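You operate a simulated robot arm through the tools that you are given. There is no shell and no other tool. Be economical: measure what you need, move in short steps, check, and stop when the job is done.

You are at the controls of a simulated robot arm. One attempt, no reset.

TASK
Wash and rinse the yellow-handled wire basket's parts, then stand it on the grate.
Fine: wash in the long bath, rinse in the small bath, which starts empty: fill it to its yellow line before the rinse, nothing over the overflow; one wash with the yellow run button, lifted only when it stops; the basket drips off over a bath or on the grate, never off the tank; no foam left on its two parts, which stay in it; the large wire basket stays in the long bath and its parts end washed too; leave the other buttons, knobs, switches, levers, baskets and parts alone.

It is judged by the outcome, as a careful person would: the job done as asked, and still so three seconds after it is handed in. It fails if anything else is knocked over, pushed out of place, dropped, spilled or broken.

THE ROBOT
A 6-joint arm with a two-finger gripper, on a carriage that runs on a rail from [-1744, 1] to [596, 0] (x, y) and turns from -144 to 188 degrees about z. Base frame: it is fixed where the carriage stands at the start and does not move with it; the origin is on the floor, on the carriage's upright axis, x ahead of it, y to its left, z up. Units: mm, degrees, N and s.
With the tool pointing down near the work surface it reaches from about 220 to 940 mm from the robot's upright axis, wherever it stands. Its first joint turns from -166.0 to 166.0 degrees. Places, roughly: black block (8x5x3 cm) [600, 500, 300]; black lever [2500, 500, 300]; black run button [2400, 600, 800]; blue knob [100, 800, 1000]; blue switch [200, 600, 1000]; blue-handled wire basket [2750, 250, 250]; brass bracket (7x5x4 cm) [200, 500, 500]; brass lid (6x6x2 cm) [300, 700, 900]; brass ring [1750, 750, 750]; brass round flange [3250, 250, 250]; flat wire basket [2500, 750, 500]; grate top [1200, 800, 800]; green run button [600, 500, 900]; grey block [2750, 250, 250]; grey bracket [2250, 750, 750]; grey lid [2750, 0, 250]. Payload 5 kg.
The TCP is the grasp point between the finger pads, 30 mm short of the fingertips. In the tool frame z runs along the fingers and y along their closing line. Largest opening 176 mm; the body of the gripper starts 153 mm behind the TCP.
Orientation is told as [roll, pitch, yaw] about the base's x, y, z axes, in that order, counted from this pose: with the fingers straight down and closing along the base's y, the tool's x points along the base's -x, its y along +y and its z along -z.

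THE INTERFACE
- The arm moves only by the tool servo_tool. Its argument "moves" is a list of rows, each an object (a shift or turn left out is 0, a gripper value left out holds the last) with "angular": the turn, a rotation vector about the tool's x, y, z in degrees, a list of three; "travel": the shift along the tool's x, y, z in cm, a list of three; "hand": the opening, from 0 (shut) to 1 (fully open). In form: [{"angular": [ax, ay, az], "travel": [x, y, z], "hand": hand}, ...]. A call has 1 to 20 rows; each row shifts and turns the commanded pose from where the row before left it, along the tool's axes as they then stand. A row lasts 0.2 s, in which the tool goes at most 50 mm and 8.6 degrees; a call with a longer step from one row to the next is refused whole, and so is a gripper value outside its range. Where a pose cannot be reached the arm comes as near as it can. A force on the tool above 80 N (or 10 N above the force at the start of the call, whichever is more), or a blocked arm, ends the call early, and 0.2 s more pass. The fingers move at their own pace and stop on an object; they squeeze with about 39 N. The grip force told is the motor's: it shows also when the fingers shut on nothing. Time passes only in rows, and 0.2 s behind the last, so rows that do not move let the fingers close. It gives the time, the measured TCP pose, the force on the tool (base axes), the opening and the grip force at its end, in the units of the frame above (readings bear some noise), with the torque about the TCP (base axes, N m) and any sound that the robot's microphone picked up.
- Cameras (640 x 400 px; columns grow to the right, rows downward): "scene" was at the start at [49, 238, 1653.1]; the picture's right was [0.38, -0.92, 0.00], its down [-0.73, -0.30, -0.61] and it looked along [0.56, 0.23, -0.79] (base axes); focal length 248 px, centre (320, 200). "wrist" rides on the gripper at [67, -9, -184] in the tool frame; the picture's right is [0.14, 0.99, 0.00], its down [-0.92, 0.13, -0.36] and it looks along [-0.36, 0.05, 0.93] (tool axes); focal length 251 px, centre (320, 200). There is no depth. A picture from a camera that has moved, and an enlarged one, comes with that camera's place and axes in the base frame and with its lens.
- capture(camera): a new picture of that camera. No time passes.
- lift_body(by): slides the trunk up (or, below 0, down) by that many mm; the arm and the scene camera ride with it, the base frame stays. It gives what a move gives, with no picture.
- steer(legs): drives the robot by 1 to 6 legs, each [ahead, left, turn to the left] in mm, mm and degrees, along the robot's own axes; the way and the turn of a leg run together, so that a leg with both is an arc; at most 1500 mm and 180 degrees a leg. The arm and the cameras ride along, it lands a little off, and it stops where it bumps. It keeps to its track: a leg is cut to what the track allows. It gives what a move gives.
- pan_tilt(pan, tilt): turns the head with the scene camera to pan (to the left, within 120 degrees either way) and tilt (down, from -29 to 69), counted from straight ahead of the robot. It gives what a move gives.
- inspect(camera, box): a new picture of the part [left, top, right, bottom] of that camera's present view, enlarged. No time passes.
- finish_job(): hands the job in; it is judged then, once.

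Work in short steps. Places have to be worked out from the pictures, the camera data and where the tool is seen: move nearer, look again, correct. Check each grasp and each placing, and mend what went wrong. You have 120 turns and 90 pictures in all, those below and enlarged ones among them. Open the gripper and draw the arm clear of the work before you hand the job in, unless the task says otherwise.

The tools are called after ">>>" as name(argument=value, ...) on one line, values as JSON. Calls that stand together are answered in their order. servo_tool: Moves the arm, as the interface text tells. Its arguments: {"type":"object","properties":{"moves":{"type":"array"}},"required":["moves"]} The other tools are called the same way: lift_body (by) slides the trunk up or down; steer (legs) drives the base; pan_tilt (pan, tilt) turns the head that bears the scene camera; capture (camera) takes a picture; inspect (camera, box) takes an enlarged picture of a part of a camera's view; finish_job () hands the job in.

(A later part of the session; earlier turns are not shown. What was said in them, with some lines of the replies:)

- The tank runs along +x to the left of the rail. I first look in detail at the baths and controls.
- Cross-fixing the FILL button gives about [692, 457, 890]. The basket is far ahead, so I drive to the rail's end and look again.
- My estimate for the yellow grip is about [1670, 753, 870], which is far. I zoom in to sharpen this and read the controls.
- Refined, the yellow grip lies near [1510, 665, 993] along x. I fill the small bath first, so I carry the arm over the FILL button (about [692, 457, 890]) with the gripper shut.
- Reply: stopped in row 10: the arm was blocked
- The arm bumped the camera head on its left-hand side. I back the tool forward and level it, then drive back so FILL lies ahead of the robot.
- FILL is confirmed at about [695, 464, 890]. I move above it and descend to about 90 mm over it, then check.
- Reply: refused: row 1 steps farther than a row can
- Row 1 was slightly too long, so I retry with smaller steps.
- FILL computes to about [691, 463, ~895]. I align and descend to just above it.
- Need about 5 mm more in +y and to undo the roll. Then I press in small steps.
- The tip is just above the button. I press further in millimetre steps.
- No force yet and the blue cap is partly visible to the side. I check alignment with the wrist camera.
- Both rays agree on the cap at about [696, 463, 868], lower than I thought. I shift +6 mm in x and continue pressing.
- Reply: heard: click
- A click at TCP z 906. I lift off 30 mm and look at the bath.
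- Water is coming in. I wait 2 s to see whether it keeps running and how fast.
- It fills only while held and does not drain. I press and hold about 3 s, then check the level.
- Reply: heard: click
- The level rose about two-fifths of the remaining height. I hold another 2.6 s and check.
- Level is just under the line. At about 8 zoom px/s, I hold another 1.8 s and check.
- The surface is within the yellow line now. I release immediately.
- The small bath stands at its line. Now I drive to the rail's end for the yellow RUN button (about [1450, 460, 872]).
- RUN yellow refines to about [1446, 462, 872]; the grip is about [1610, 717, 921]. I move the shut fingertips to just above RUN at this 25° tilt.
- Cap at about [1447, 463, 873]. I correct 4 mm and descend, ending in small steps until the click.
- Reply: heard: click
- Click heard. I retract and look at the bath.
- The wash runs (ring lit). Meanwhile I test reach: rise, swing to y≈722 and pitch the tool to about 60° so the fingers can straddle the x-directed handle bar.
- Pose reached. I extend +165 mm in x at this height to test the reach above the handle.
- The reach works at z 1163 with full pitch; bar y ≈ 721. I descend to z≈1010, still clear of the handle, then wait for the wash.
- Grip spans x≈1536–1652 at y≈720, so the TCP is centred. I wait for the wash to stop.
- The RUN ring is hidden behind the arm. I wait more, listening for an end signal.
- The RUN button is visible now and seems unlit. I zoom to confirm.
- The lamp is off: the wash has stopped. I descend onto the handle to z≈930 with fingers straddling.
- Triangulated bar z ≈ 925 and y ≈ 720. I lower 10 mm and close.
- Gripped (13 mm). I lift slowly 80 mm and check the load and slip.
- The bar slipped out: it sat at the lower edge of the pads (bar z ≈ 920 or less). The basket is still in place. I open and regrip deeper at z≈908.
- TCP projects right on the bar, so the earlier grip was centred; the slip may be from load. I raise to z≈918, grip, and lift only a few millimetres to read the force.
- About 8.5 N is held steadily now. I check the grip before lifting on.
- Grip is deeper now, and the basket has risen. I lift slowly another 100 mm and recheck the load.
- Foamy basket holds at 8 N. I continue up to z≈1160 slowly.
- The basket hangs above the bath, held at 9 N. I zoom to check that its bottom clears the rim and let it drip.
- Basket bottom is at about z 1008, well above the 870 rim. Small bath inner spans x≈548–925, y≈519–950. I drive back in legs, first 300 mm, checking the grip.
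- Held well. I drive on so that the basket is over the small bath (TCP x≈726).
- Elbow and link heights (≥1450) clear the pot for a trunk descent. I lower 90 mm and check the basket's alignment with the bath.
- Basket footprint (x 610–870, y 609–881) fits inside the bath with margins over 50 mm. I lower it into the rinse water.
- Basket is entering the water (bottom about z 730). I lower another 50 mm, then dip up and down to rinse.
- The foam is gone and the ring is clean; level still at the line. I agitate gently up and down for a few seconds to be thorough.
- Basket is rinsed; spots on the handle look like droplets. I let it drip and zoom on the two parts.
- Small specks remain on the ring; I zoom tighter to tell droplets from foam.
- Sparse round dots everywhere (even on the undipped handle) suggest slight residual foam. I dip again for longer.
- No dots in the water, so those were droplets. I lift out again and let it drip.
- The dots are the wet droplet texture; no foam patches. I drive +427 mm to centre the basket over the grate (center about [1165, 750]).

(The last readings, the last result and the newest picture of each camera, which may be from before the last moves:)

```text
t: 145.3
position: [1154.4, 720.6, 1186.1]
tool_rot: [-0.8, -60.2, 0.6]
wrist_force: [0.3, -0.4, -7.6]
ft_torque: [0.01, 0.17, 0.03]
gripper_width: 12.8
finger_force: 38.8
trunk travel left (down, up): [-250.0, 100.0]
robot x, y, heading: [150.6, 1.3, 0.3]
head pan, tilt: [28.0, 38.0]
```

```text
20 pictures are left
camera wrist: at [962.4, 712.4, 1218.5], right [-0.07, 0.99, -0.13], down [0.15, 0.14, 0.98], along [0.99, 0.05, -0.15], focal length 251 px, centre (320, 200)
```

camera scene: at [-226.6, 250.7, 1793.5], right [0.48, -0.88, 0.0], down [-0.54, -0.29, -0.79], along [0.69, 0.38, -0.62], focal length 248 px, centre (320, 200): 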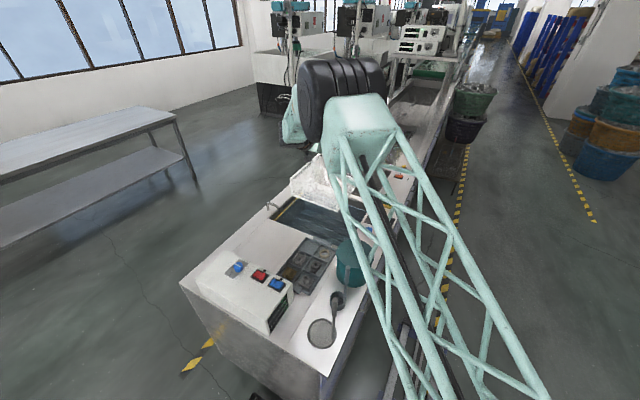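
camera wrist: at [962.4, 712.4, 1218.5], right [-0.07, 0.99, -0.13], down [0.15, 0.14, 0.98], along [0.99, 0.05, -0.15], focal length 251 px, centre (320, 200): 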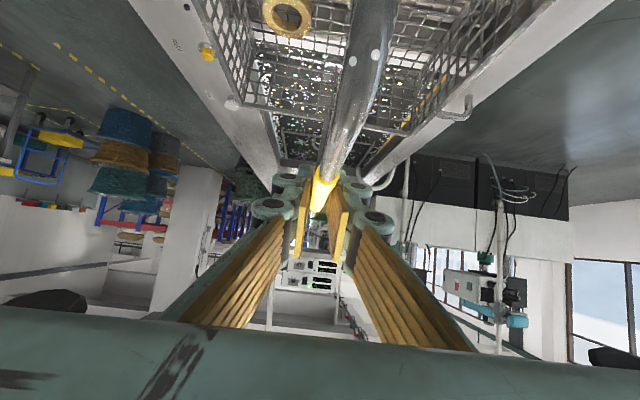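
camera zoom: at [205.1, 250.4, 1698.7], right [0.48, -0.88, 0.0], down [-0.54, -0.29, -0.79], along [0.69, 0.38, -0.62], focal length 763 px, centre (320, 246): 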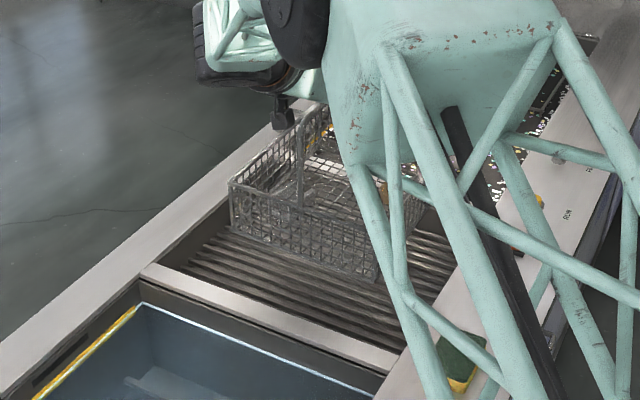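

Basket footprint x 1051–1311, y 613–887 is well inside the grate recess. I lower on in smaller steps, watching the force.

>>> lift_body(by=-60)

>>> servo_tool(moves=[{"travel": [0.87, 0, 0.5]}, {"travel": [0.87, 0, 0.5]}])

>>> inspect(camera="scene", box=[270, 140, 370, 220])

```text
t: 146.3
position: [1155.2, 720.9, 1126.4]
tool_rot: [-0.7, -60.1, 0.5]
wrist_force: [-0.2, 0.2, -7.6]
ft_torque: [0.01, 0.2, 0.07]
gripper_width: 13.1
finger_force: 38.9
trunk travel left (down, up): [-190.0, 160.0]
robot x, y, heading: [152.5, -1.5, 0.5]
head pan, tilt: [28.0, 38.0]
```

```text
t: 146.9
position: [1156.6, 720.8, 1104.4]
tool_rot: [-0.8, -59.9, 0.6]
wrist_force: [-1.4, -0.1, -8.7]
ft_torque: [-0.03, 0.15, -0.03]
gripper_width: 13.2
finger_force: 39.0
trunk travel left (down, up): [-190.0, 160.0]
robot x, y, heading: [148.4, -0.2, 0.5]
head pan, tilt: [28.0, 38.0]
```

```text
5.00 times, centred on (320, 180) of scene
camera zoom: at [205.5, 250.7, 1638.4], right [0.48, -0.88, 0.0], down [-0.54, -0.29, -0.79], along [0.69, 0.38, -0.62], focal length 1240 px, centre (320, 300)
```

zoom: 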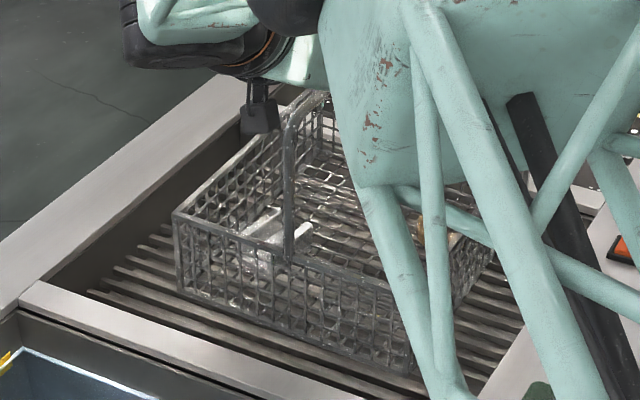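

Nearly down. I continue in 3 mm steps, checking force.

>>> servo_tool(moves=[{"travel": [0.35, 0, 0.2]}, {"travel": [0.35, 0, 0.2]}, {"travel": [0.35, 0, 0.2]}])

>>> servo_tool(moves=[{"travel": [0.35, 0, 0.2]}, {"travel": [0.35, 0, 0.2]}])

>>> servo_tool(moves=[{"travel": [0.35, 0, 0.2]}, {"travel": [0.35, 0, 0.2]}])

```text
t: 147.8
position: [1154.2, 720.1, 1092.3]
tool_rot: [-0.8, -60.0, 0.6]
wrist_force: [-0.5, 0.4, -7.3]
ft_torque: [0.01, 0.13, -0.03]
gripper_width: 13.1
finger_force: 39.0
trunk travel left (down, up): [-190.0, 160.0]
robot x, y, heading: [154.0, -0.9, 0.4]
head pan, tilt: [28.0, 38.0]
```

```text
t: 148.3
position: [1156.2, 721.2, 1084.5]
tool_rot: [-0.9, -60.1, 0.7]
wrist_force: [-0.6, 0.4, -7.7]
ft_torque: [0.0, 0.18, 0.01]
gripper_width: 13.2
finger_force: 39.4
trunk travel left (down, up): [-190.0, 160.0]
robot x, y, heading: [149.2, 0.1, 0.7]
head pan, tilt: [28.0, 38.0]
```

```text
t: 148.9
position: [1154.9, 720.1, 1076.4]
tool_rot: [-0.9, -60.0, 0.7]
wrist_force: [0.4, -0.1, -8.7]
ft_torque: [0.03, 0.16, 0.01]
gripper_width: 12.9
finger_force: 38.7
trunk travel left (down, up): [-190.0, 160.0]
robot x, y, heading: [151.5, 0.2, 0.5]
head pan, tilt: [28.0, 38.0]
```

>>> servo_tool(moves=[{"travel": [0.35, 0, 0.2]}, {"travel": [0.35, 0, 0.2]}, {"travel": [0.35, 0, 0.2]}])

>>> inspect(camera="scene", box=[270, 140, 370, 220])

```text
t: 149.8
position: [1155.7, 719.7, 1064.3]
tool_rot: [-0.7, -60.0, 0.6]
wrist_force: [-0.7, 0.5, -8.3]
ft_torque: [-0.02, 0.13, -0.02]
gripper_width: 13.2
finger_force: 39.4
trunk travel left (down, up): [-190.0, 160.0]
robot x, y, heading: [151.1, -3.5, 0.6]
head pan, tilt: [28.0, 38.0]
```

```text
5.00 times, centred on (320, 180) of scene
camera zoom: at [205.3, 250.6, 1638.5], right [0.48, -0.88, 0.0], down [-0.54, -0.29, -0.79], along [0.69, 0.38, -0.62], focal length 1240 px, centre (320, 300)
```

zoom: 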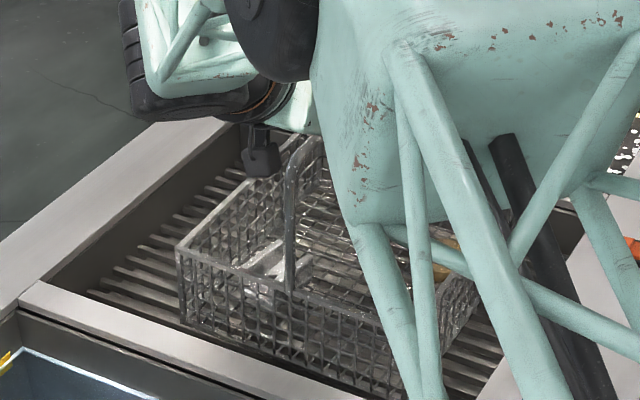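

Still hanging at 8 N, with its bottom near z 785. I keep lowering gently.

>>> servo_tool(moves=[{"travel": [0.35, 0, 0.2]}, {"travel": [0.35, 0, 0.2]}, {"travel": [0.35, 0, 0.2]}])

>>> servo_tool(moves=[{"travel": [0.35, 0, 0.2]}, {"travel": [0.35, 0, 0.2]}])

>>> servo_tool(moves=[{"travel": [0.35, 0, 0.2]}, {"travel": [0.35, 0, 0.2]}])

>>> inspect(camera="scene", box=[270, 140, 370, 220])

```text
t: 150.6
position: [1155.8, 719.6, 1051.9]
tool_rot: [-0.8, -60.1, 0.6]
wrist_force: [0.6, 0.0, -8.7]
ft_torque: [-0.01, 0.14, -0.01]
gripper_width: 13.2
finger_force: 39.1
trunk travel left (down, up): [-190.0, 160.0]
robot x, y, heading: [151.2, -1.4, 0.4]
head pan, tilt: [28.0, 38.0]
```

```text
t: 151.2
position: [1155.7, 719.3, 1043.5]
tool_rot: [-0.7, -60.2, 0.5]
wrist_force: [1.4, 0.8, -6.3]
ft_torque: [-0.06, 0.31, -0.13]
gripper_width: 13.4
finger_force: 39.2
trunk travel left (down, up): [-190.0, 160.0]
robot x, y, heading: [153.1, 2.6, 0.4]
head pan, tilt: [28.0, 38.0]
```

```text
t: 151.8
position: [1156.2, 718.8, 1041.3]
tool_rot: [-0.6, -60.3, 0.3]
wrist_force: [6.3, -1.1, 14.8]
ft_torque: [0.01, -0.04, -0.25]
gripper_width: 13.2
finger_force: 38.7
trunk travel left (down, up): [-190.0, 160.0]
robot x, y, heading: [152.3, 1.0, 0.7]
head pan, tilt: [28.0, 38.0]
```

```text
5.00 times, centred on (320, 180) of scene
camera zoom: at [204.3, 249.5, 1638.9], right [0.48, -0.88, 0.0], down [-0.54, -0.29, -0.79], along [0.69, 0.38, -0.62], focal length 1240 px, centre (320, 300)
```

zoom: 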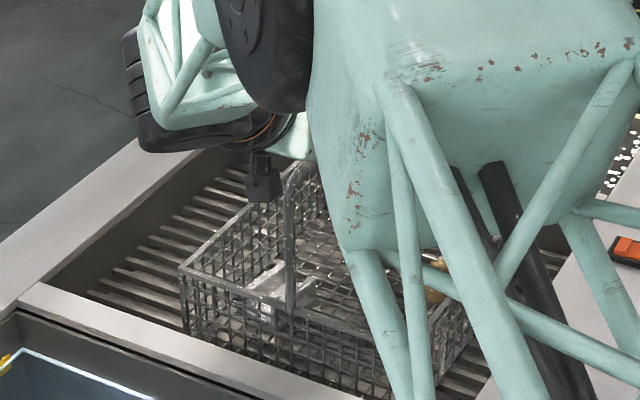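

Contact made (force reversed). I ease up 3 mm and open the fingers.

>>> servo_tool(moves=[{"travel": [-0.26, 0, -0.15]}, {}, {"hand": 0.1}, {"hand": 0.2}, {"hand": 0.4}, {}, {}, {}])

>>> capture(camera="wrist")

```text
t: 153.6
position: [1154.8, 719.8, 1039.5]
tool_rot: [-0.8, -60.1, 0.6]
wrist_force: [-0.9, 0.4, -0.2]
ft_torque: [0.0, 0.01, -0.02]
gripper_width: 70.4
finger_force: 0.1
trunk travel left (down, up): [-190.0, 160.0]
robot x, y, heading: [147.8, 0.7, 0.5]
head pan, tilt: [28.0, 38.0]
```

```text
16 pictures are left
camera wrist: at [961.6, 711.7, 1072.5], right [-0.07, 0.99, -0.13], down [0.15, 0.14, 0.98], along [0.99, 0.05, -0.15], focal length 251 px, centre (320, 200)
```

wrist: 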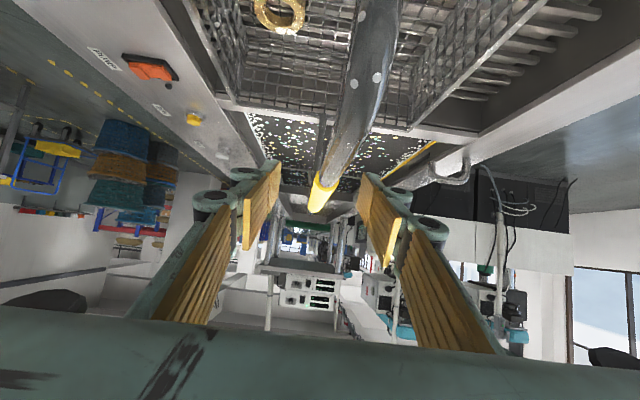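

Released, with the handle standing between the open fingers. I raise straight up clear.

>>> lift_body(by=80)

>>> lift_body(by=78)

>>> steer(legs=[[-420, 0, 0]])

>>> pan_tilt(pan=28, tilt=35)

>>> capture(camera="scene")

>>> capture(camera="wrist")

```text
t: 154.7
position: [1155.5, 719.9, 1118.3]
tool_rot: [-0.9, -60.0, 0.6]
wrist_force: [0.7, 0.5, 0.4]
ft_torque: [-0.01, -0.07, -0.04]
gripper_width: 70.4
finger_force: 0.0
trunk travel left (down, up): [-270.0, 80.0]
robot x, y, heading: [150.7, -0.7, 0.7]
head pan, tilt: [28.0, 38.0]
```

```text
t: 155.9
position: [1154.8, 719.6, 1196.2]
tool_rot: [-0.9, -60.0, 0.6]
wrist_force: [0.0, -0.2, -0.8]
ft_torque: [-0.03, -0.04, -0.05]
gripper_width: 70.3
finger_force: 0.2
trunk travel left (down, up): [-348.0, 2.0]
robot x, y, heading: [150.1, 1.8, 0.4]
head pan, tilt: [28.0, 38.0]
```

```text
t: 158.6
position: [733.9, 718.1, 1198.2]
tool_rot: [-0.7, -60.0, 0.5]
wrist_force: [-0.8, 0.3, 0.7]
ft_torque: [0.01, 0.02, -0.01]
gripper_width: 70.6
finger_force: 0.0
trunk travel left (down, up): [-348.0, 2.0]
robot x, y, heading: [-271.4, -1.6, 0.4]
head pan, tilt: [28.0, 38.0]
```

```text
t: 159.2
position: [734.7, 718.3, 1197.3]
tool_rot: [-0.8, -60.1, 0.5]
wrist_force: [1.0, -0.5, 0.3]
ft_torque: [0.01, 0.0, -0.02]
gripper_width: 70.2
finger_force: 0.0
trunk travel left (down, up): [-348.0, 2.0]
robot x, y, heading: [-273.0, -0.6, 0.3]
head pan, tilt: [28.0, 35.0]
```

```text
15 pictures are left
camera scene: at [-214.8, 251.1, 1801.1], right [0.48, -0.88, 0.0], down [-0.5, -0.27, -0.82], along [0.72, 0.39, -0.57], focal length 248 px, centre (320, 200)
```

scene: 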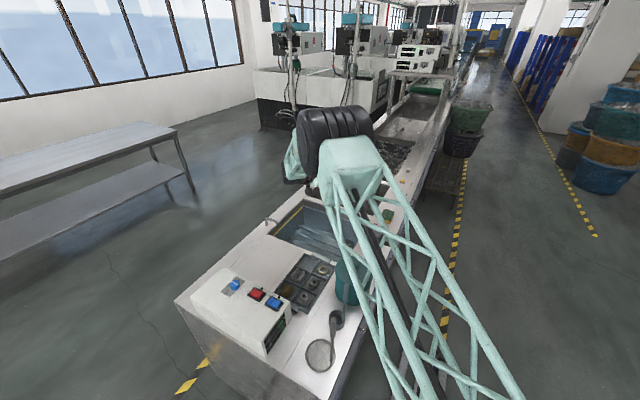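

```text
14 pictures are left
camera wrist: at [541.4, 710.2, 1230.7], right [-0.07, 0.99, -0.13], down [0.15, 0.13, 0.98], along [0.99, 0.05, -0.15], focal length 251 px, centre (320, 200)
```

wrist: 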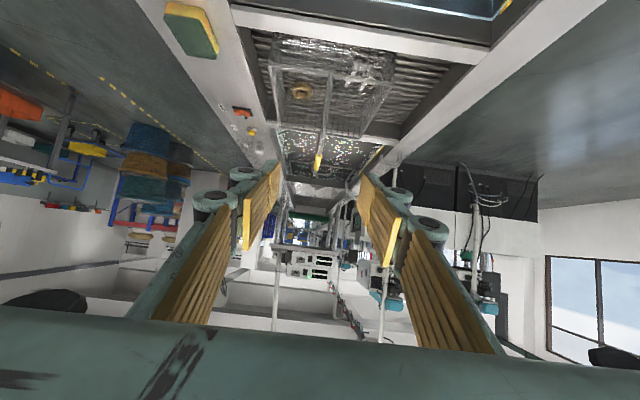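

The basket stands on the grate. I zoom for a last check of it, its parts and the bath level.

>>> inspect(camera="wrist", box=[220, 0, 460, 150])

>>> inspect(camera="wrist", box=[270, 40, 400, 140])

```text
2.67 times, centred on (340, 75) of wrist
camera zoom: at [541.4, 710.2, 1230.7], right [-0.07, 0.99, -0.13], down [0.15, 0.13, 0.98], along [0.99, 0.05, -0.15], focal length 670 px, centre (267, 533)
```

zoom: 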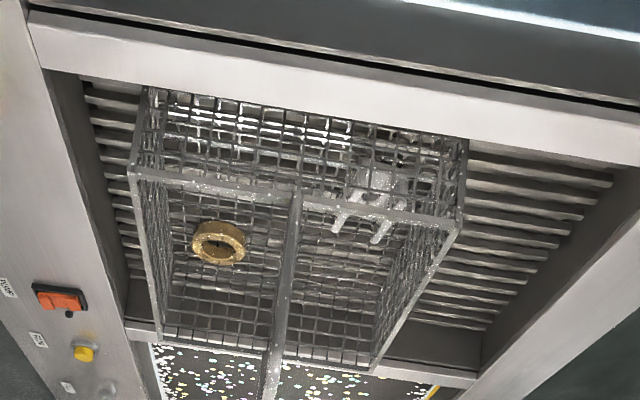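

```text
4.00 times, centred on (335, 90) of wrist
camera zoom: at [541.4, 710.2, 1230.7], right [-0.07, 0.99, -0.13], down [0.15, 0.13, 0.98], along [0.99, 0.05, -0.15], focal length 1006 px, centre (260, 640)
```

zoom: 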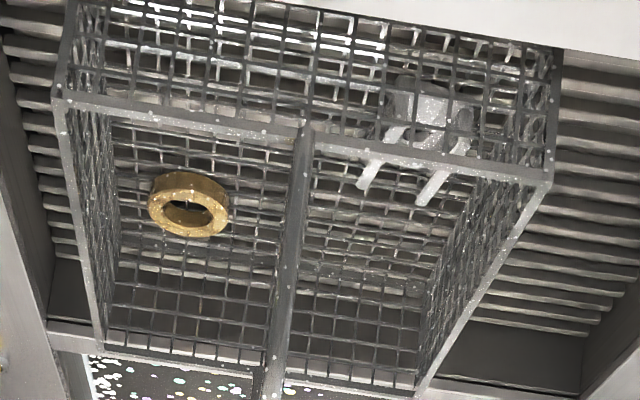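

The basket stands level inside the grate recess with both parts in it and no foam; the small bath is at its line and the arm is clear. I hand the job in.

>>> finish_job()

```text
The job is handed in.
```

I've washed and rinsed the yellow-handled basket's two parts and stood it on the grate with both still inside; the result of the hand-in isn't known yet.

- **Wash:** I pressed the yellow run button once and lifted the basket only after its lamp went out. The large basket stayed in the long bath throughout, so its parts went through the same wash.
- **Rinse:** I filled the small bath to its yellow line first, then dipped the basket twice. I could see only water droplets on the parts afterwards, no foam.
- **Slip:** My first grip on the handle slipped off. The basket stayed where it was in the long bath, and I took it again deeper.

Besides the yellow run button I used only the blue fill button. The gripper is open and the arm is clear of the basket.
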